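You operate a simulated robot arm through the tools that you are given. There is no shell and no other tool. Be economical: measure what you need, move in short steps, check, and stop when the job is done.

Carry out the task below with a simulated robot arm. There is one attempt and no reset: what you move stays moved.

TASK
Put things in order on the island top on the window side. At the end: the bread roll and the salt mill on the island top on the window side have changed places; the orange melt pot from the island top on the window side stands on top of the small board; the clear glass with a red band stands where the orange melt pot stood; whatever was shut is shut again. Leave all else as you found it, and nothing knocked over.
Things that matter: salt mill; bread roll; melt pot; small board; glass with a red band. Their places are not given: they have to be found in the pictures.

It is judged by the outcome, as a careful person would: the job done as asked, and still so three seconds after it is handed in. It fails if anything else is knocked over, pushed out of place, dropped, spilled or broken.

THE ROBOT
A 7-joint arm with a two-finger parallel gripper, fixed in place. Base frame: the origin is at the foot of the arm, x ahead of it, y to its left, z up; the work surface is at about z = 0.92. Lengths are in m, angles in rad, forces in N, time in s.
With the tool pointing down near the work surface it reaches from about 0.24 to 0.68 m from the base axis. Its first joint turns from -1.152 to 1.152 rad. Payload 2.4 kg.
Tool frame: the origin (TCP) lies between the finger pads and is the grasp point; the fingertips stand 0.03 m ahead of it; z points along the fingers, y is the line along which they close. The gripper opens to 0.094 m. The fingers are 0.028 m wide and 0.01 m thick; the gripper's body (0.05 by 0.096 m) begins 0.055 m behind the TCP.
Orientation is that of the tool frame in the base frame, as a unit quaternion [w, x, y, z]. With the fingers straight down and closing along the base's y, the tool's x points along the base's -x, its y along +y and its z along -z.

THE INTERFACE
- The arm moves only by the tool apply_moves. Its argument "rows" is text: rows parted by semicolons, each of 7 numbers parted by spaces: the shift along the tool's x, y, z in mm, then the turn, a rotation vector about the tool's x, y, z in rad, then the finger opening in mm, from 0 to 94. In form: x y z rx ry rz claw; .... A call has 1 to 10 rows; each row is the pose to reach, as a shift and turn from the pose commanded when the call began, along the tool's axes at that moment. A row lasts 0.2 s, in which the tool goes at most 0.05 m and 0.15 rad; a call with a longer step from one row to the next is refused whole, and so is a gripper value outside its range. A pose out of reach is approached as far as the arm can. The call stops where the force on the tool passes 40 N (or 10 N more than at its start, if that is more) or the arm is blocked; 0.2 s more then pass. The fingers move at their own pace (about 0.153 m/s each) and stop on an object; they squeeze with about 23 N. The grip force told is the motor's: it shows also when the fingers shut on nothing. Time passes only in rows, and 0.2 s behind the last, so rows that repeat a pose let the fingers close. It gives the time, the measured TCP pose, the force on the tool (base axes), the opening and the grip force at its end, in the units of the frame above (readings bear some noise).
- Cameras (640 x 400 px; columns grow to the right, rows downward): "scene" is fixed at [0.0669, 0.4726, 1.4527]; the picture's right is [-0.64, -0.77, 0.00], its down [-0.34, 0.28, -0.89] and it looks along [0.69, -0.57, -0.45] (base axes); focal length 290 px, centre (320, 200). "wrist" rides on the gripper at [-0.037, 0, -0.058] in the tool frame; the picture's right is [0.00, -1.00, 0.00], its down [0.97, 0.00, -0.24] and it looks along [0.24, 0.00, 0.97] (tool axes); focal length 218 px, centre (320, 200).
- get_image(camera): a new picture of that camera. No time passes.
- locate(camera, pixels): for up to 12 pixels [column, row] of the newest picture of that camera ("zoom" is the newest enlarged one), the place [x, y, z] in the base frame of the surface seen there, good to about 0.002 m, but the place of the scene camera against the robot may be out by one fixed shift of up to 0.025 m in any direction. No time passes.
- inspect(camera, box): a new picture of the part [left, top, right, bottom] of that camera's present view, enlarged. No time passes.
- hand_in(): hands the job in; it is judged then, once.

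Work in short steps. Measure before you move; look again where a grasp or a placing could have gone wrong, and mend it. You have 80 turns and 34 pictures in all, the two below and enlarged ones among them. Open the gripper and draw the arm clear of the work before you hand the job in, unless the task says otherwise; then end with one line.

The tools are called after ">>>" as name(argument=value, ...) on one line, values as JSON. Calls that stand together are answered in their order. apply_moves: Moves the arm, as the interface text tells. Its arguments: {"type":"object","properties":{"rows":{"type":"string"}},"required":["rows"]} The other tools are called the same way: get_image (camera) takes a picture; locate (camera, pixels) gives the place of the surface under pixels of a picture; inspect (camera, box) takes an enlarged picture of a part of a camera's view; hand_in () hands the job in.

At the start:

```text
time_s: 0.0
tool_pos: [0.3936, 0.0039, 1.2741]
tool_rot: [0.0, 0.0, 1.0, 0.0]
wrist_force: [0.4, -0.2, -0.3]
finger_gap: 0.094
finger_force: 0.0
```

scene: 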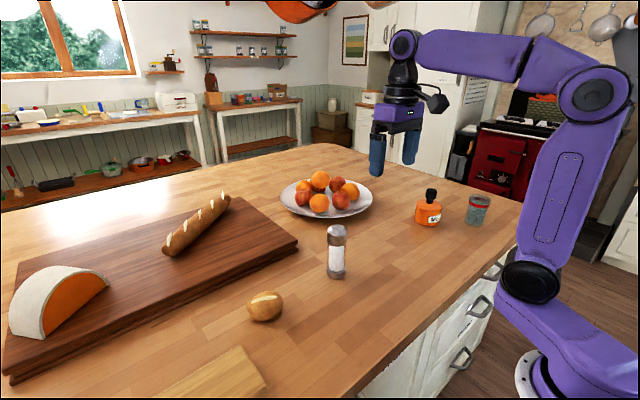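
wrist: 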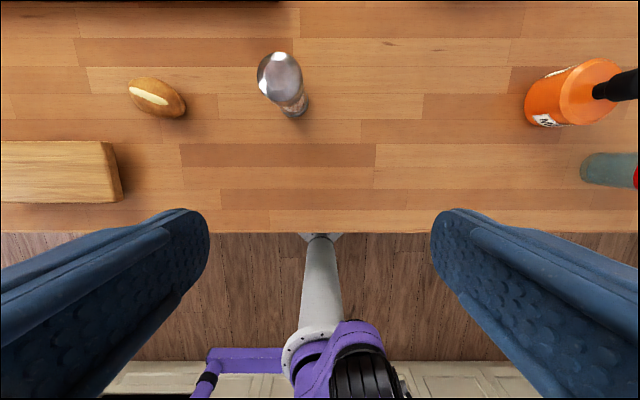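

The pictures show the roll, the mill, the orange pot, the glass and the light small board. I'll measure them from both cameras.

>>> locate(camera="wrist", pixels=[[157, 97], [280, 70], [297, 108], [585, 90], [545, 120], [610, 170], [60, 170], [118, 190], [108, 143], [620, 85], [250, 150], [635, 178]])

>>> locate(camera="scene", pixels=[[265, 305], [336, 230], [336, 275], [428, 210], [428, 223], [431, 193], [478, 215], [479, 198], [220, 375], [240, 348], [265, 385], [300, 300]])

>>> inspect(camera="scene", box=[380, 160, 520, 248])

>>> inspect(camera="scene", box=[140, 200, 400, 400])

```text
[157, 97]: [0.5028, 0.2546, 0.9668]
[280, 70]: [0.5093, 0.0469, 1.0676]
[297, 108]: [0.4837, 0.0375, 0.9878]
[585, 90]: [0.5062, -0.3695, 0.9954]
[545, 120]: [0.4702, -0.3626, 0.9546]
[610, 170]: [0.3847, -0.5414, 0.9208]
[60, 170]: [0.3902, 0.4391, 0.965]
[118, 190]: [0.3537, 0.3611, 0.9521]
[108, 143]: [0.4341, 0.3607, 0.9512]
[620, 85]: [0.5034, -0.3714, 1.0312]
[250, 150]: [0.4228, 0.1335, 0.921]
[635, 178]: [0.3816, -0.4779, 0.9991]
```

```text
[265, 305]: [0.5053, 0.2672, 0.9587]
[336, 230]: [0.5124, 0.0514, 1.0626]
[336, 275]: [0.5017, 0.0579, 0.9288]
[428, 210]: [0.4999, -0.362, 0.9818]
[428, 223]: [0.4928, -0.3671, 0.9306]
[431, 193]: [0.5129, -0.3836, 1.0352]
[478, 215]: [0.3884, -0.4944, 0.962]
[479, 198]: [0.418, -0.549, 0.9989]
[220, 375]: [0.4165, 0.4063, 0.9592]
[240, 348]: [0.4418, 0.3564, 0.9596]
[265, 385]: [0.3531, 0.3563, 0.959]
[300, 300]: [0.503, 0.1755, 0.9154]
```

```text
4.55 times, centred on (450, 204) of scene
```

zoom: 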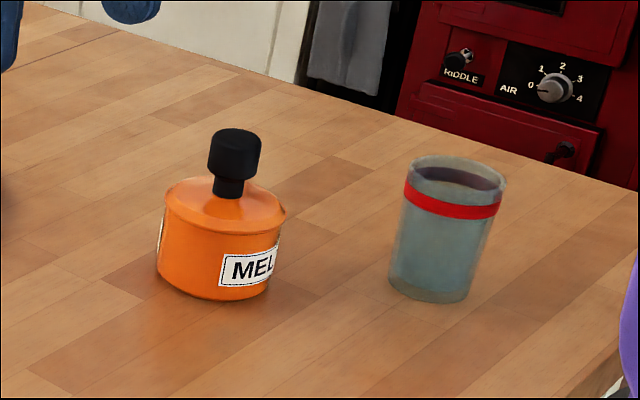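

```text
2.00 times, centred on (270, 300) of scene
```

zoom: 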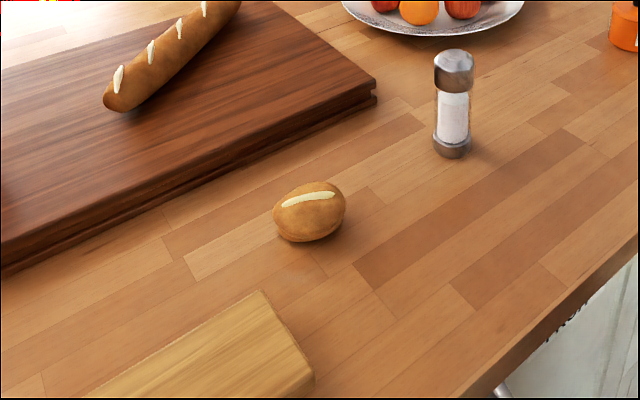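

I'll move above the pot for a top view with the wrist camera.

>>> apply_moves(rows="-12 -42 0 0 0 0 94; -24 -84 0 0 0 0 94; -36 -126 0 0 0 0 94; -48 -168 0 0 0 0 94; -60 -210 0 0 0 0 94; -72 -252 0 0 0 0 94; -84 -294 0 0 0 0 94; -96 -336 0 0 0 0 94; -106 -374 0 0 0 0 94; -106 -374 20 0 0 0 94")

>>> get_image(camera="wrist")

```text
time_s: 2.2
tool_pos: [0.4711, -0.334, 1.262]
tool_rot: [0.0, -0.001, 1.0, 0.0]
wrist_force: [-1.1, 0.5, -0.6]
finger_gap: 0.0939
finger_force: 0.0
out of reach, approached as far as the arm can: row 8, 9, 10
```

```text
29 pictures are left
```

wrist: 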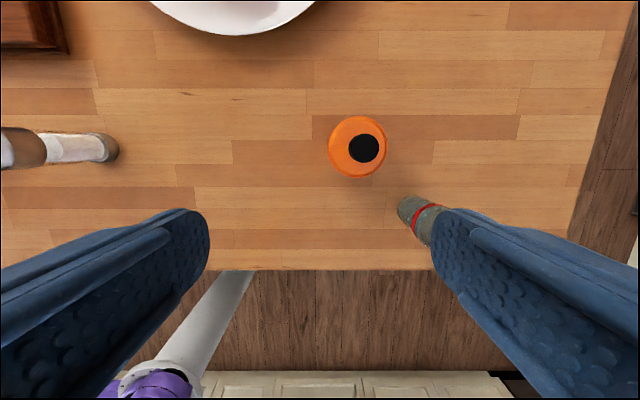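

The pot is at (357,146) with its knob at (364,149), and the glass is at about (420,217). I'll locate their edges.

>>> locate(camera="wrist", pixels=[[364, 149], [351, 149], [377, 149], [364, 136], [364, 162], [332, 146], [358, 119], [358, 174], [384, 165], [405, 205], [425, 235], [160, 165]])

>>> inspect(camera="wrist", box=[300, 90, 460, 260])

```text
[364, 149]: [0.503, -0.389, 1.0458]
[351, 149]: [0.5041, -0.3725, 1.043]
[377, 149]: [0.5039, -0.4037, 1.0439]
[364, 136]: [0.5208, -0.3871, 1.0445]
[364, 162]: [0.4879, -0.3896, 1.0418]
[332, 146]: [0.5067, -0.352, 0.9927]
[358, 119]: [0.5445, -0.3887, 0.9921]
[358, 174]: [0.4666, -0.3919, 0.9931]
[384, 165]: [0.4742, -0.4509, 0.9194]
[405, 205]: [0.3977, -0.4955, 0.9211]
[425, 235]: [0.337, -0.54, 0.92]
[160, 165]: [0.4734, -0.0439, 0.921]
```

```text
2.35 times, centred on (380, 175) of wrist
```

zoom: 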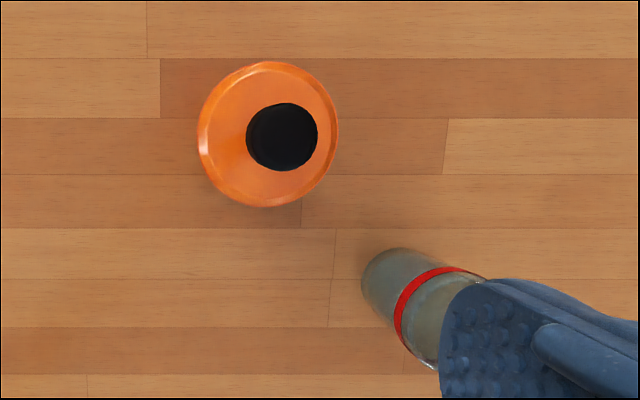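

Knob centre is about (0.504, -0.3885), its top at z 1.044, and it is 34 mm wide. I'll descend partway and check which pose the shifts are counted from.

>>> apply_moves(rows="0 0 40 0 0 0 94; 0 0 80 0 0 0 94; 0 0 120 0 0 0 94; 0 0 120 0 0 0 94")

```text
time_s: 3.2
tool_pos: [0.4703, -0.3338, 1.1415]
tool_rot: [0.0, 0.001, 1.0, -0.001]
wrist_force: [0.1, -0.5, -0.6]
finger_gap: 0.094
finger_force: 0.0
```

Shifts count from the clamped pose. Next I'll go over the knob at z≈1.09, then check.

>>> apply_moves(rows="-17 -27 10 0 0 0 70; -34 -55 20 0 0 0 70; -34 -55 50 0 0 0 70; -34 -55 50 0 0 0 70")

>>> get_image(camera="wrist")

```text
time_s: 4.2
tool_pos: [0.5041, -0.3885, 1.0914]
tool_rot: [0.0, 0.0, 1.0, 0.0]
wrist_force: [0.2, 0.5, -1.0]
finger_gap: 0.0701
finger_force: 0.0
```

```text
27 pictures are left
```

wrist: 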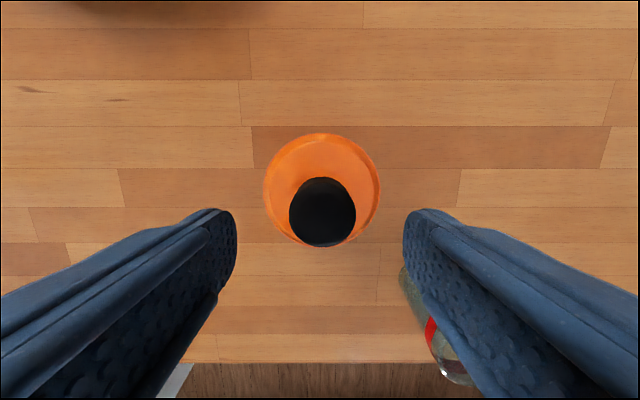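

>>> locate(camera="wrist", pixels=[[323, 211], [323, 180], [323, 243], [292, 213], [353, 213], [320, 135], [266, 190], [378, 190]])

```text
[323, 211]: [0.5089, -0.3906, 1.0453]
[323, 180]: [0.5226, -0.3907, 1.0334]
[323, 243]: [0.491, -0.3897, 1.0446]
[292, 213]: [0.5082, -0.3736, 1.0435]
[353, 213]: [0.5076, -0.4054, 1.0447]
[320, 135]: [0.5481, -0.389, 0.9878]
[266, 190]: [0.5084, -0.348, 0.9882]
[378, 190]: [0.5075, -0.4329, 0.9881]
```

Centre refined to (0.507, -0.390). I'll descend to z 1.028 and close.

>>> apply_moves(rows="-3 -2 25 0 0 0 70; -3 -2 50 0 0 0 70; -3 -2 63 0 0 0 70; -3 -2 63 0 0 0 20; -3 -2 63 0 0 0 20; -3 -2 63 0 0 0 20")

>>> inspect(camera="scene", box=[380, 120, 520, 248])

```text
time_s: 5.6
tool_pos: [0.5078, -0.3892, 1.0283]
tool_rot: [-0.001, 0.0, 1.0, 0.0]
wrist_force: [-1.0, 1.9, 1.3]
finger_gap: 0.0353
finger_force: 22.5
```

```text
3.12 times, centred on (450, 184) of scene
```

zoom: 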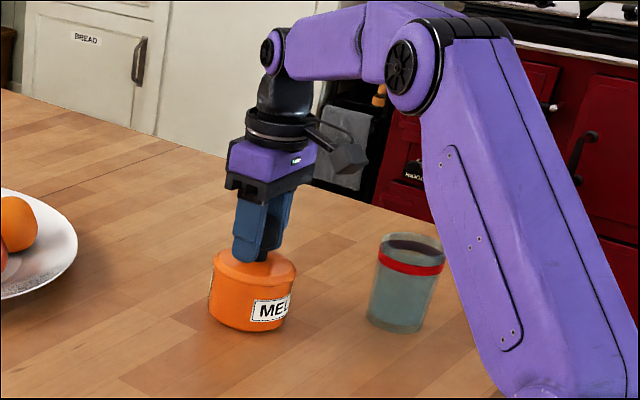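

Gripped at 35 mm. I'll lift 40 mm and see whether the whole pot comes along.

>>> apply_moves(rows="0 0 -10 0 0 0 20; 0 0 -25 0 0 0 20; 0 0 -40 0 0 0 20; 0 0 -40 0 0 0 20")

>>> inspect(camera="scene", box=[380, 120, 520, 248])

```text
time_s: 6.6
tool_pos: [0.5071, -0.3895, 1.0693]
tool_rot: [0.0, 0.0, 1.0, 0.0]
wrist_force: [-0.2, 0.4, -3.3]
finger_gap: 0.0357
finger_force: 22.7
```

```text
3.12 times, centred on (450, 184) of scene
```

zoom: 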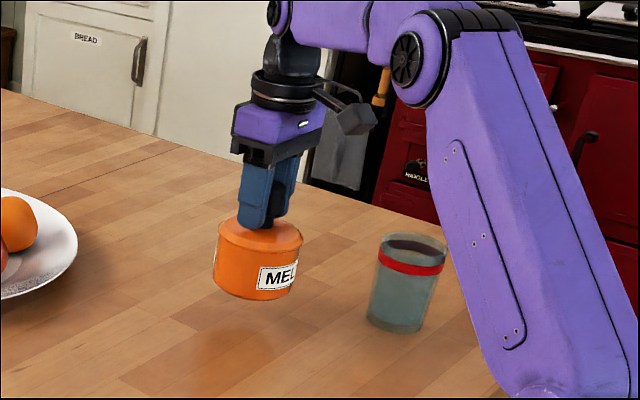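

Whole pot lifted. I'll raise it and carry it along x≈0.38 toward the board.

>>> apply_moves(rows="15 10 -35 0 0 0 20; 35 25 -70 0 0 0 20; 60 45 -105 0 0 0 20; 90 70 -135 0 0 0 20; 110 105 -145 0 0 0 20; 120 150 -145 0 0 0 20; 125 198 -145 0 0 0 20; 125 246 -145 0 0 0 20; 125 294 -145 0 0 0 20; 125 342 -145 0 0 0 20")

>>> apply_moves(rows="0 45 0 0 0 0 20; 0 90 0 0 0 0 20; 0 135 0 0 0 0 20; 0 180 0 0 0 0 20; 0 225 0 0 0 0 20; 0 270 0 0 0 0 20; 0 300 0 0 0 0 20; 0 300 0 0 0 0 20")

>>> get_image(camera="wrist")

```text
time_s: 8.8
tool_pos: [0.3827, -0.0485, 1.2147]
tool_rot: [0.001, 0.0, 1.0, 0.0]
wrist_force: [-0.4, 0.6, -4.5]
finger_gap: 0.0352
finger_force: 23.0
```

```text
time_s: 10.6
tool_pos: [0.3835, 0.2542, 1.2151]
tool_rot: [-0.001, 0.001, 1.0, -0.001]
wrist_force: [0.0, 1.1, -3.7]
finger_gap: 0.0355
finger_force: 22.6
```

```text
24 pictures are left
```

wrist: 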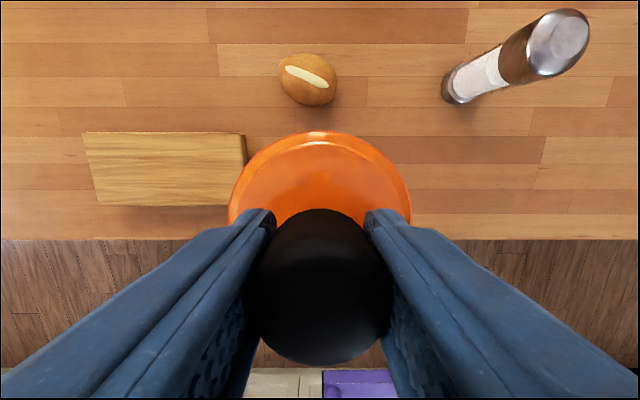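

The board spans (85..245, 132..207), and the roll and mill are well visible. I'll locate them all.

>>> locate(camera="wrist", pixels=[[88, 137], [240, 137], [99, 202], [225, 202], [165, 170], [308, 80], [282, 78], [335, 82], [308, 55], [308, 104], [452, 95], [560, 42]])

>>> inspect(camera="wrist", box=[70, 40, 350, 215])

```text
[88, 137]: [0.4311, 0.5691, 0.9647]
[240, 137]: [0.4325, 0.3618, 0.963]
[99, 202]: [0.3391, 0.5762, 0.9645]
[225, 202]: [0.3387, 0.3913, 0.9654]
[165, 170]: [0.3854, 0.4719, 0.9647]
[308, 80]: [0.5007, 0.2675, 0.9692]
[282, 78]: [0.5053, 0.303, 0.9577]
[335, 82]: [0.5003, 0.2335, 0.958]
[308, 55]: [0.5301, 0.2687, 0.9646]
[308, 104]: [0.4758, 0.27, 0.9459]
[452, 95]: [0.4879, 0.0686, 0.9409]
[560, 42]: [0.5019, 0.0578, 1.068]
```

```text
2.29 times, centred on (210, 128) of wrist
```

zoom: 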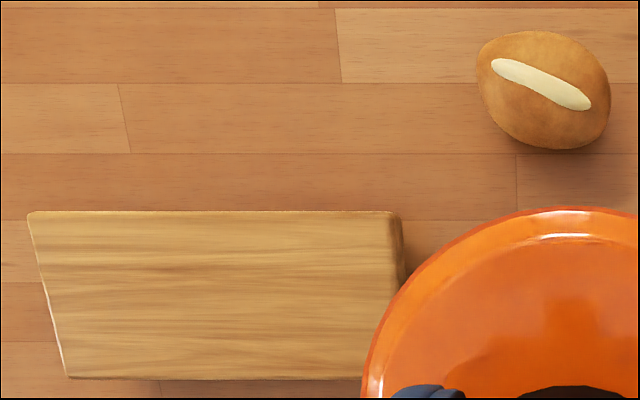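

Board: centre ≈ (0.385, 0.468), top z 0.965. I'll move over it and lower to just above contact (TCP≈1.08).

>>> apply_moves(rows="-1 45 0 0 0 0 20; -1 90 0 0 0 0 20; -1 135 10 0 0 0 20; -1 180 30 0 0 0 20; -1 206 60 0 0 0 20; -1 206 95 0 0 0 20; -1 206 125 0 0 0 20; -1 206 135 0 0 0 20; -1 206 135 0 0 0 20")

>>> get_image(camera="scene")

```text
time_s: 12.6
tool_pos: [0.383, 0.4583, 1.0789]
tool_rot: [0.0, 0.0, 1.0, 0.0]
wrist_force: [-0.5, 0.5, -3.8]
finger_gap: 0.0355
finger_force: 23.3
```

```text
22 pictures are left
```

scene: 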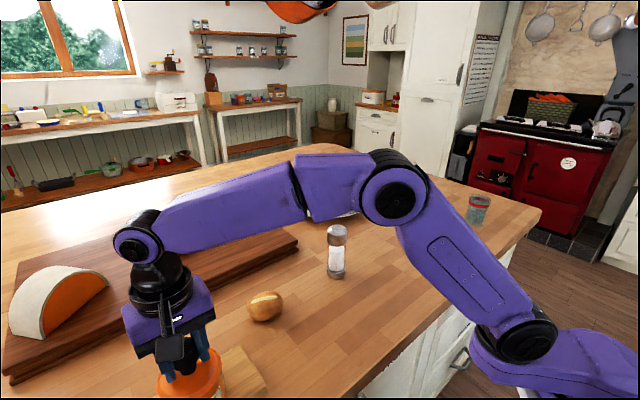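

Still about 5 mm above the board. I'll lower in 2 mm steps and watch the force.

>>> apply_moves(rows="0 0 2 0 0 0 20; 0 0 4 0 0 0 20; 0 0 5 0 0 0 20; 0 0 6 0 0 0 20")

```text
time_s: 13.6
tool_pos: [0.3836, 0.4577, 1.0732]
tool_rot: [0.0, 0.0, 1.0, 0.0]
wrist_force: [-0.7, -0.6, -3.7]
finger_gap: 0.0355
finger_force: 22.6
```

>>> apply_moves(rows="0 0 1 0 0 0 20; 0 0 2 0 0 0 20; 0 0 3 0 0 0 20; 0 0 3 0 0 0 20")

```text
time_s: 14.6
tool_pos: [0.3835, 0.4573, 1.0723]
tool_rot: [0.001, 0.001, 1.0, 0.001]
wrist_force: [-2.4, -1.8, 19.8]
finger_gap: 0.0354
finger_force: 22.7
```

Contact with the board (force +20 N). I'll back off 1.5 mm, release gently and rise.

>>> apply_moves(rows="0 0 -2 0 0 0 20; 0 0 -2 0 0 0 45; 0 0 -2 0 0 0 70; 0 0 -2 0 0 0 70; 0 0 -30 0 0 0 70; 0 0 -70 0 0 0 70; 0 0 -110 0 0 0 70; 0 -40 -130 0 0 0 70; 0 -80 -130 0 0 0 70; 0 -125 -130 0 0 0 70")

>>> get_image(camera="wrist")

```text
time_s: 16.8
tool_pos: [0.3835, 0.3322, 1.2008]
tool_rot: [0.0, 0.0, 1.0, 0.0]
wrist_force: [-0.7, 0.0, -0.8]
finger_gap: 0.07
finger_force: 0.1
```

```text
21 pictures are left
```

wrist: 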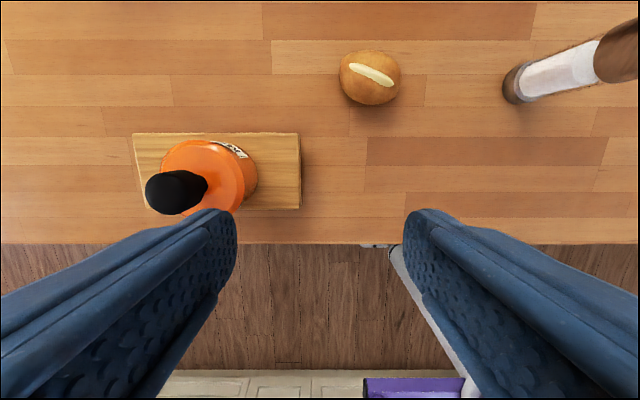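

The pot stands on the board. While here, I'll look at the roll from straight above.

>>> apply_moves(rows="-30 -16 15 0 0 0 94; -60 -32 30 0 0 0 94; -90 -48 45 0 0 0 94; -120 -64 60 0 0 0 94; -120 -64 75 0 0 0 94; -120 -64 75 0 0 0 94")

>>> get_image(camera="wrist")

```text
time_s: 18.2
tool_pos: [0.5027, 0.2674, 1.1258]
tool_rot: [0.0, -0.001, 1.0, 0.0]
wrist_force: [0.2, 0.7, -0.5]
finger_gap: 0.0941
finger_force: 0.1
```

```text
20 pictures are left
```

wrist: 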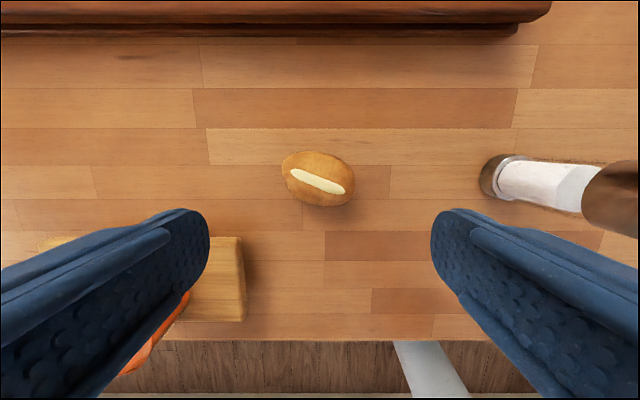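

>>> locate(camera="wrist", pixels=[[318, 180], [283, 168], [353, 194], [328, 153], [307, 205], [318, 150], [318, 207], [489, 178], [540, 185], [345, 159], [291, 197], [265, 140]])

>>> inspect(camera="wrist", box=[260, 130, 380, 230])

```text
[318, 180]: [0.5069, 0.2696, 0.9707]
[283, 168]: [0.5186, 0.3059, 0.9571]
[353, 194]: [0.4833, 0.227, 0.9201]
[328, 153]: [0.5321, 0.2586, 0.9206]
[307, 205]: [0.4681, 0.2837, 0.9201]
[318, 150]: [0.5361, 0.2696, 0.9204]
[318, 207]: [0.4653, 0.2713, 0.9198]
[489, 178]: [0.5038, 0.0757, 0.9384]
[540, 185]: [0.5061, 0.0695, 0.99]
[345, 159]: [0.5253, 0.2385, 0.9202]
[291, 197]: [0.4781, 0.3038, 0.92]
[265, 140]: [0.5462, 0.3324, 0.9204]
```

```text
4.00 times, centred on (320, 180) of wrist
```

zoom: 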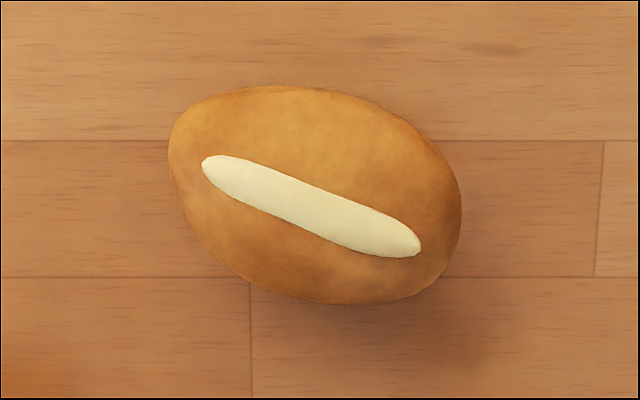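

Roll centre ≈ (0.504, 0.269), long axis tilted ~23° from base y. I'll rotate the gripper so it closes over the short side, coming down to z≈1.03.

>>> apply_moves(rows="-1 2 10 0 0 -0.146 94; -1 2 20 0 0 -0.292 94; -1 2 30 0 0 -0.438 94; -1 2 40 0 0 -0.584 94; -1 2 50 0 0 -0.73 94; -1 2 60 0 0 -0.876 94; -1 2 70 0 0 -1.022 94; -1 2 80 0 0 -1.168 94; -1 2 95 0 0 -1.168 94; -1 2 95 0 0 -1.168 94")

>>> get_image(camera="wrist")

```text
time_s: 20.4
tool_pos: [0.5025, 0.2706, 1.0304]
tool_rot: [0.0, -0.551, 0.834, 0.0]
wrist_force: [0.1, 0.8, -1.1]
finger_gap: 0.094
finger_force: 0.1
```

```text
18 pictures are left
```

wrist: 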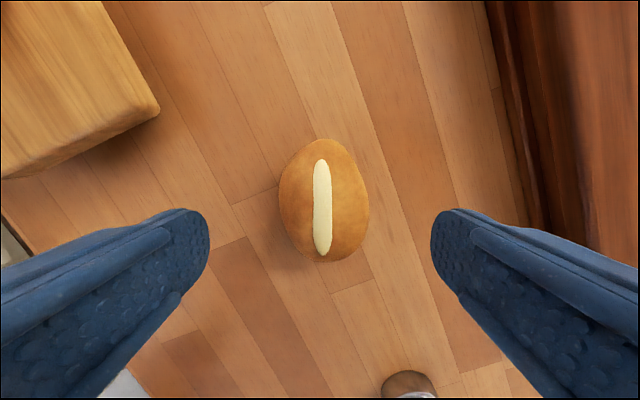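

Aligned. I'll descend to z 0.955 and close.

>>> apply_moves(rows="0 -2 35 0 0 0 94; 0 -2 65 0 0 0 94; 0 -2 75 0 0 0 94; 0 -2 75 0 0 0 60; 0 -2 75 0 0 0 30; 0 -2 75 0 0 0 30; 0 -2 75 0 0 0 30")

```text
time_s: 22.0
tool_pos: [0.5059, 0.2696, 0.9559]
tool_rot: [0.001, -0.551, 0.835, 0.001]
wrist_force: [0.5, -0.6, 0.1]
finger_gap: 0.0546
finger_force: 23.1
```

Gripped (55 mm). I'll lift, turn back and carry it to a free spot at about (0.42, 0.165).

>>> apply_moves(rows="0 0 -30 0 0 0 30; 0 0 -60 0 0 0.146 30; 25 7 -60 0 0 0.292 30; 50 14 -60 0 0 0.438 30; 75 21 -60 0 0 0.584 30; 100 29 -60 0 0 0.73 30; 130 37 -60 0 0 0.876 30; 130 37 -60 0 0 1.022 30; 130 37 -60 0 0 1.168 30; 130 37 -60 0 0 1.168 30")

>>> get_image(camera="wrist")

```text
time_s: 24.2
tool_pos: [0.4212, 0.164, 1.0154]
tool_rot: [-0.001, 0.0, 1.0, 0.0]
wrist_force: [-0.3, -0.7, -0.3]
finger_gap: 0.0545
finger_force: 22.9
```

```text
17 pictures are left
```

wrist: 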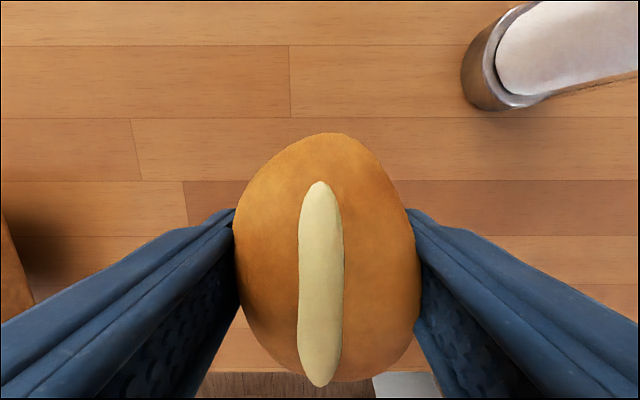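

Held well. I'll set it down, release and rise.

>>> apply_moves(rows="0 0 35 0 0 0 30; 0 0 52 0 0 0 30; 0 0 59 0 0 0 30; 0 0 59 0 0 0 30; 0 0 59 0 0 0 64; 0 0 59 0 0 0 76; 0 0 30 0 0 0 76; 0 0 -20 0 0 0 76; 0 0 -70 0 0 0 76; 0 0 -120 0 0 0 94")

>>> apply_moves(rows="-20 -27 -20 0 0 0 94; -40 -54 -40 0 0 0 94; -60 -80 -50 0 0 0 94; -80 -105 -50 0 0 0 94; -80 -105 -50 0 0 0 94")

>>> get_image(camera="wrist")

```text
time_s: 26.4
tool_pos: [0.4195, 0.1646, 1.1359]
tool_rot: [0.0, 0.0, 1.0, 0.0]
wrist_force: [-0.8, 0.8, 0.6]
finger_gap: 0.0939
finger_force: 0.1
```

```text
time_s: 27.6
tool_pos: [0.4988, 0.0592, 1.1849]
tool_rot: [0.0, -0.001, 1.0, -0.001]
wrist_force: [-0.2, 0.7, -0.2]
finger_gap: 0.0941
finger_force: 0.0
```

```text
16 pictures are left
```

wrist: 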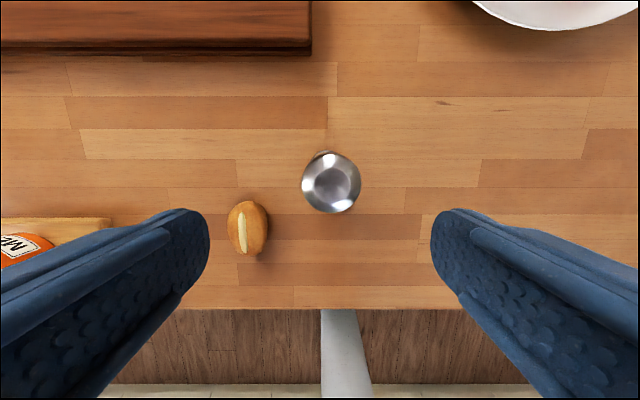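

>>> locate(camera="wrist", pixels=[[333, 185], [306, 184], [357, 184], [333, 158], [333, 208], [318, 155], [248, 227]])

>>> inspect(camera="wrist", box=[280, 140, 380, 220])

```text
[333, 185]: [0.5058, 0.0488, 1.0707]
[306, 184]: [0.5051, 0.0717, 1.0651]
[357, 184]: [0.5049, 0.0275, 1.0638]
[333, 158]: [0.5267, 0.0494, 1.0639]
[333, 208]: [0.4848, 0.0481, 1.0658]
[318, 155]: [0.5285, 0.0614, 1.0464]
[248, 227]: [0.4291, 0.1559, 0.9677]
```

```text
5.00 times, centred on (330, 180) of wrist
```

zoom: 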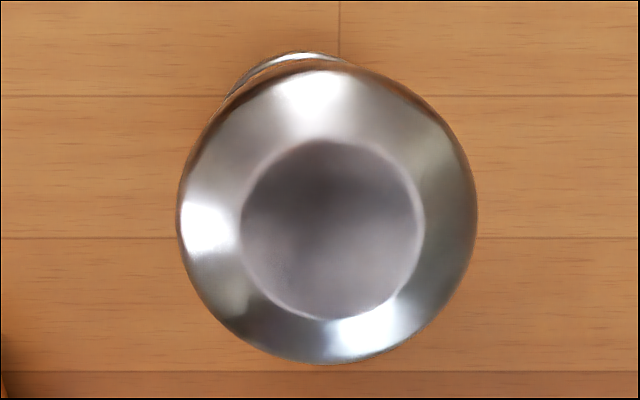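

Mill axis is at (0.506, 0.049), top z 1.07. I'll descend to TCP z 1.025 with the fingers wide, then close.

>>> apply_moves(rows="-7 -10 30 0 0 0 94; -7 -10 75 0 0 0 94; -7 -10 120 0 0 0 94; -7 -10 150 0 0 0 94; -7 -10 160 0 0 0 94; -7 -10 160 0 0 0 60; -7 -10 160 0 0 0 25; -7 -10 160 0 0 0 25; -7 -10 160 0 0 0 25")

```text
time_s: 29.6
tool_pos: [0.5066, 0.0483, 1.0247]
tool_rot: [0.0, -0.001, 1.0, 0.0]
wrist_force: [-0.4, 0.4, 1.1]
finger_gap: 0.052
finger_force: 22.6
```

>>> apply_moves(rows="0 0 -20 0 0 0 25; 0 0 -50 0 0 0 25; 0 0 -80 0 0 0 25; 0 0 -80 0 0 0 25")

>>> inspect(camera="scene", box=[200, 130, 420, 350])

```text
time_s: 30.6
tool_pos: [0.5078, 0.0488, 1.105]
tool_rot: [-0.001, 0.0, 1.0, 0.0]
wrist_force: [0.1, -0.1, -2.5]
finger_gap: 0.0522
finger_force: 22.6
```

```text
1.82 times, centred on (310, 240) of scene
```

zoom: 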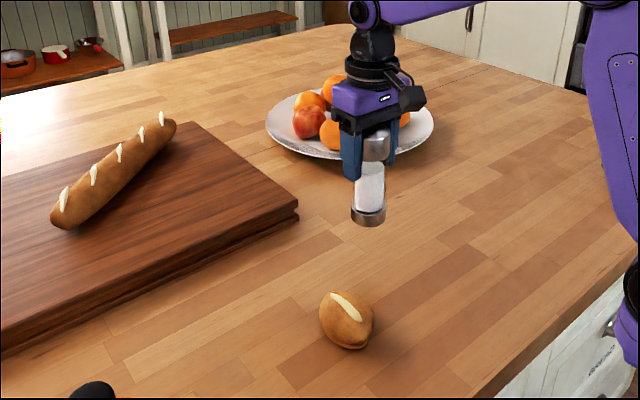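

The mill is up. I'll carry it to the roll's old place and lower to about 3 mm above the surface.

>>> apply_moves(rows="1 40 0 0 0 0 25; 2 85 0 0 0 0 25; 3 130 0 0 0 0 25; 3 175 0 0 0 0 25; 3 221 0 0 0 0 25; 3 221 30 0 0 0 25; 3 221 60 0 0 0 25; 3 221 77 0 0 0 25; 3 221 77 0 0 0 25")

>>> apply_moves(rows="0 0 1 0 0 0 25; 0 0 2 0 0 0 25; 0 0 3 0 0 0 25; 0 0 3 0 0 0 25")

```text
time_s: 32.6
tool_pos: [0.5041, 0.2713, 1.0281]
tool_rot: [0.0, 0.0, 1.0, -0.001]
wrist_force: [0.0, 0.9, -2.9]
finger_gap: 0.0517
finger_force: 22.6
```

```text
time_s: 33.6
tool_pos: [0.5054, 0.2708, 1.0267]
tool_rot: [0.0, 0.001, 1.0, 0.0]
wrist_force: [-0.8, -0.4, 0.1]
finger_gap: 0.052
finger_force: 22.8
```

The weight is just taken by the surface. I'll release and rise.

>>> apply_moves(rows="0 0 0 0 0 0 60; 0 0 0 0 0 0 90; 0 0 0 0 0 0 94; 0 0 -40 0 0 0 94; 0 0 -85 0 0 0 94; 0 0 -130 0 0 0 94; 25 -35 -130 0 0 0 94; 50 -70 -130 0 0 0 94; 80 -107 -130 0 0 0 94; 80 -107 -100 0 0 0 94")

>>> get_image(camera="wrist")

```text
time_s: 35.8
tool_pos: [0.4251, 0.1619, 1.1255]
tool_rot: [0.0, 0.0, 1.0, 0.0]
wrist_force: [0.5, -0.7, 0.2]
finger_gap: 0.0939
finger_force: 0.1
```

```text
13 pictures are left
```

wrist: 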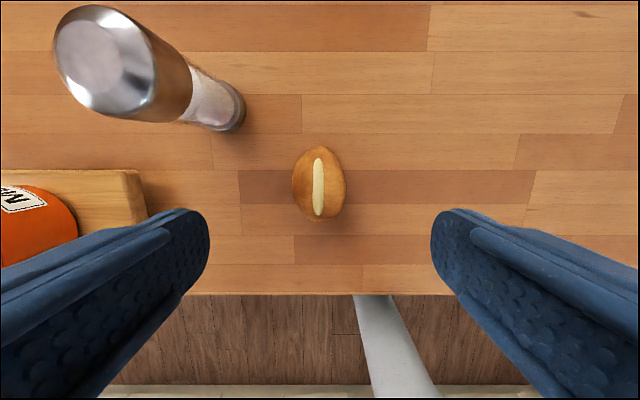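

The mill stands. The roll is directly below; I'll descend and grip it.

>>> apply_moves(rows="3 0 45 0 0 0 94; 3 0 90 0 0 0 94; 3 0 130 0 0 0 94; 3 0 160 0 0 0 94; 3 0 170 0 0 0 94; 3 0 170 0 0 0 60; 3 0 170 0 0 0 30; 3 0 170 0 0 0 30; 3 0 170 0 0 0 30")

```text
time_s: 37.8
tool_pos: [0.4224, 0.1639, 0.9552]
tool_rot: [0.0, 0.0, 1.0, -0.001]
wrist_force: [-0.5, -0.2, -0.4]
finger_gap: 0.0542
finger_force: 23.5
```

Gripped. I'll carry it to the mill's old place (0.506, 0.049), set it down, release and rise.

>>> apply_moves(rows="0 0 -40 0 0 0 30; -28 -38 -40 0 0 0 30; -56 -76 -40 0 0 0 30; -84 -114 -40 0 0 0 30; -84 -114 -20 0 0 0 30; -84 -114 -6 0 0 0 30; -84 -114 -1 0 0 0 30; -84 -114 0 0 0 0 30; -84 -114 0 0 0 0 64; -84 -114 0 0 0 0 80")

>>> apply_moves(rows="0 0 -30 0 0 0 80; 0 0 -75 0 0 0 94; 0 0 -120 0 0 0 94; 0 0 -165 0 0 0 94; 20 -40 -185 0 0 0 94; 30 -85 -185 0 0 0 94; 40 -130 -185 0 0 0 94; 45 -130 -185 0 0 0 94")

>>> get_image(camera="wrist")

```text
time_s: 40.0
tool_pos: [0.5068, 0.049, 0.9556]
tool_rot: [0.0, 0.0, 1.0, 0.0]
wrist_force: [-0.5, 0.1, 1.0]
finger_gap: 0.0799
finger_force: 0.1
```

```text
time_s: 41.8
tool_pos: [0.4612, -0.0808, 1.1398]
tool_rot: [0.0, 0.0, 1.0, 0.0]
wrist_force: [-0.4, -0.2, -0.9]
finger_gap: 0.0939
finger_force: 0.0
```

```text
12 pictures are left
```

wrist: 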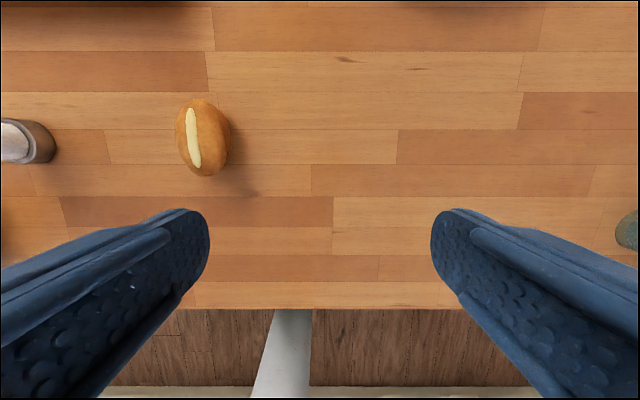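

The roll is placed. Now to view the glass from above.

>>> apply_moves(rows="9 -46 0 0 0 0 94; 18 -92 0 0 0 0 94; 27 -138 0 0 0 0 94; 36 -184 0 0 0 0 94; 45 -230 0 0 0 0 94; 54 -276 0 0 0 0 94; 60 -322 0 0 0 0 94; 65 -370 0 0 0 0 94; 65 -370 0 0 0 0 94")

>>> get_image(camera="wrist")

```text
time_s: 43.8
tool_pos: [0.3985, -0.4503, 1.1406]
tool_rot: [0.0, 0.0, 1.0, 0.0]
wrist_force: [-0.6, -0.6, -0.1]
finger_gap: 0.0938
finger_force: 0.1
```

```text
11 pictures are left
```

wrist: 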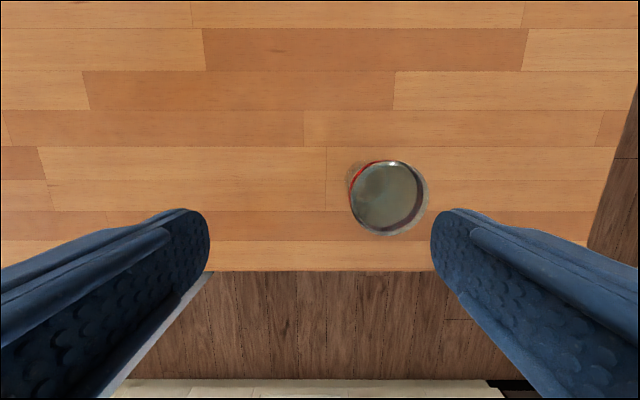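

>>> inspect(camera="wrist", box=[330, 140, 450, 250])

>>> locate(camera="wrist", pixels=[[389, 197], [365, 166], [427, 195], [391, 161], [385, 234], [353, 190], [349, 190], [405, 225]])

```text
3.64 times, centred on (390, 195) of wrist
```

zoom: 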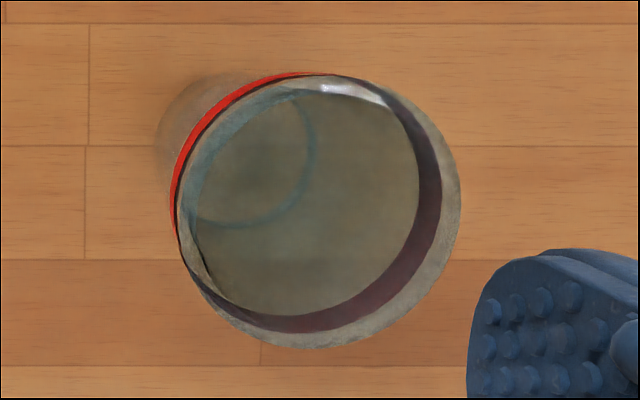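

```text
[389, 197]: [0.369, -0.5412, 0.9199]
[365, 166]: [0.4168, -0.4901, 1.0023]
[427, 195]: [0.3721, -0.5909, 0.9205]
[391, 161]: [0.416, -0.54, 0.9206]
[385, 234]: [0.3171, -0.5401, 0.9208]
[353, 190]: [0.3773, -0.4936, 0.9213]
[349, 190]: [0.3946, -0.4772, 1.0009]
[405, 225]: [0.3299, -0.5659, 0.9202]
```

Glass axis is at about (0.391, -0.512), rim ≈ 70 mm wide at z≈1.01. I'll move over it and come to just above the rim.

>>> apply_moves(rows="4 -31 0 0 0 0 94; 7.5 -62 10 0 0 0 94; 7.5 -62 40 0 0 0 94; 7.5 -62 70 0 0 0 94; 7.5 -62 80 0 0 0 94; 7.5 -62 80 0 0 0 94")

>>> get_image(camera="wrist")

```text
time_s: 45.2
tool_pos: [0.3875, -0.5106, 1.0609]
tool_rot: [0.0, -0.001, 1.0, 0.0]
wrist_force: [0.1, -0.3, 0.3]
finger_gap: 0.0943
finger_force: 0.0
```

```text
9 pictures are left
```

wrist: 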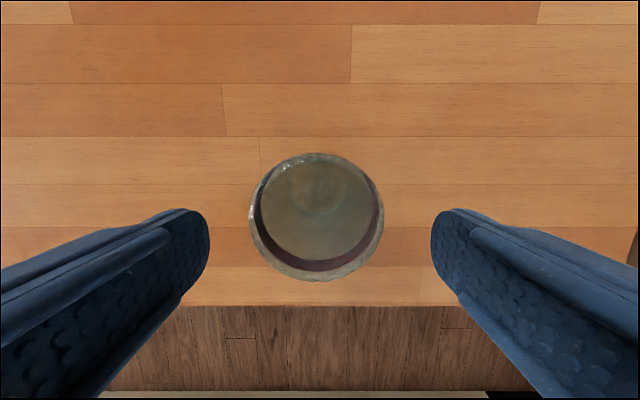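

Centred within 2 mm. I'll descend to z 0.975 and close.

>>> apply_moves(rows="-2 1 30 0 0 0 94; -2 1 60 0 0 0 94; -2 1 80 0 0 0 94; -2 1 86 0 0 0 94; -2 1 86 0 0 0 75; -2 1 86 0 0 0 45; -2 1 86 0 0 0 45; -2 1 86 0 0 0 45")

>>> inspect(camera="scene", box=[400, 120, 540, 248])

```text
time_s: 47.0
tool_pos: [0.3907, -0.5115, 0.9738]
tool_rot: [0.0, 0.0, 1.0, 0.0]
wrist_force: [-0.6, 1.2, 0.1]
finger_gap: 0.0656
finger_force: 22.8
```

```text
3.12 times, centred on (470, 184) of scene
```

zoom: 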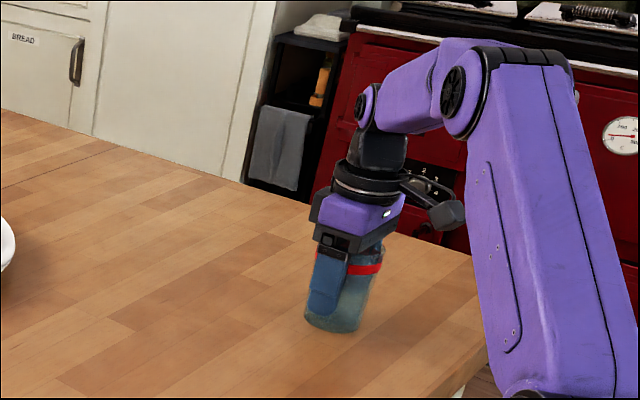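

Gripped at 66 mm. I'll lift gently and carry it upright to the pot's old place (0.507, -0.390).

>>> apply_moves(rows="0 0 -8 0 0 0 45; 0 0 -20 0 0 0 45; 0 0 -30 0 0 0 45; -8 8 -30 0 0 0 45; -25 26 -30 0 0 0 45; -45 47 -30 0 0 0 45; -65 68 -30 0 0 0 45; -85 89 -30 0 0 0 45; -105 110 -30 0 0 0 45; -116 121 -30 0 0 0 45")

>>> apply_moves(rows="0 0 0 0 0 0 45; 0 0 10 0 0 0 45; 0 0 20 0 0 0 45; 0 0 26 0 0 0 45; 0 0 28 0 0 0 45; 0 0 28 0 0 0 45")

>>> get_image(camera="scene")

```text
time_s: 49.2
tool_pos: [0.5065, -0.3904, 1.0034]
tool_rot: [0.0, 0.0, 1.0, 0.0]
wrist_force: [0.2, 0.1, -2.5]
finger_gap: 0.0653
finger_force: 23.1
```

```text
time_s: 50.6
tool_pos: [0.5076, -0.3899, 0.9764]
tool_rot: [0.001, 0.0, 1.0, 0.0]
wrist_force: [-0.5, 1.0, -1.6]
finger_gap: 0.0654
finger_force: 23.2
```

```text
7 pictures are left
```

scene: 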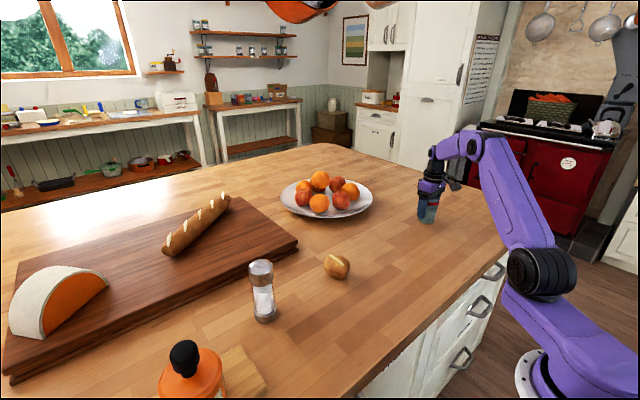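

All else looks right. I'll lower the last 2 mm.

>>> apply_moves(rows="0 0 1 0 0 0 45; 0 0 2 0 0 0 45; 0 0 2.5 0 0 0 45; 0 0 2.5 0 0 0 45")

```text
time_s: 51.6
tool_pos: [0.5062, -0.3897, 0.9741]
tool_rot: [0.0, 0.0, 1.0, 0.0]
wrist_force: [0.0, 0.3, -2.1]
finger_gap: 0.065
finger_force: 22.9
```

>>> apply_moves(rows="0 0 1 0 0 0 45; 0 0 1.5 0 0 0 45; 0 0 1.5 0 0 0 45")

```text
time_s: 52.4
tool_pos: [0.5064, -0.3904, 0.9736]
tool_rot: [0.001, 0.0, 1.0, 0.0]
wrist_force: [-4.0, 2.8, 13.6]
finger_gap: 0.0651
finger_force: 23.3
```

Contact. I'll back off 1 mm, release, rise straight up and draw back.

>>> apply_moves(rows="0 0 -1 0 0 0 45; 0 0 -1 0 0 0 70; 0 0 -1 0 0 0 94; 0 0 -1 0 0 0 94; 0 0 -30 0 0 0 94; 0 0 -70 0 0 0 94; 0 0 -110 0 0 0 94; 20 20 -150 0 0 0 94; 45 45 -180 0 0 0 94; 70 70 -200 0 0 0 94")

>>> apply_moves(rows="10 40 0 0 0 0 94; 20 85 0 0 0 0 94; 30 130 0 0 0 0 94; 40 175 0 0 0 0 94; 45 220 0 0 0 0 94; 45 265 0 0 0 0 94; 45 300 0 0 0 0 94")

>>> get_image(camera="scene")

>>> inspect(camera="scene", box=[130, 230, 390, 400])

```text
time_s: 54.6
tool_pos: [0.4361, -0.3207, 1.1725]
tool_rot: [-0.001, 0.0, 1.0, 0.001]
wrist_force: [0.3, 0.2, 0.8]
finger_gap: 0.0941
finger_force: 0.0
```

```text
time_s: 56.2
tool_pos: [0.3911, -0.0193, 1.1718]
tool_rot: [0.0, 0.0, 1.0, 0.0]
wrist_force: [0.4, -0.9, -0.4]
finger_gap: 0.0938
finger_force: 0.1
```

```text
6 pictures are left
```

scene: 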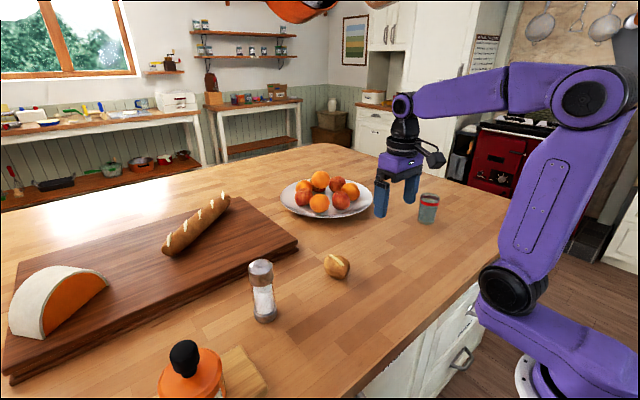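

```text
2.35 times, centred on (260, 315) of scene
```

zoom: 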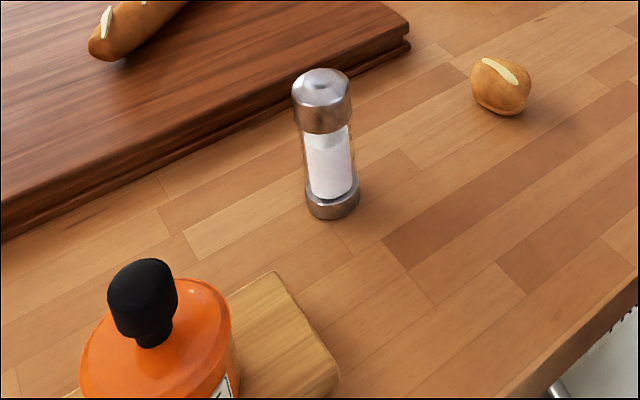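

Everything is upright and in its place, and the arm is clear.

>>> hand_in()

```text
The job is handed in.
```

The bread roll and salt mill have swapped places, the melt pot stands on the small board, and the glass with the red band stands where the pot was. Nothing was knocked over and nothing had to be opened. The roll now lies turned about 67° from how it lay before.
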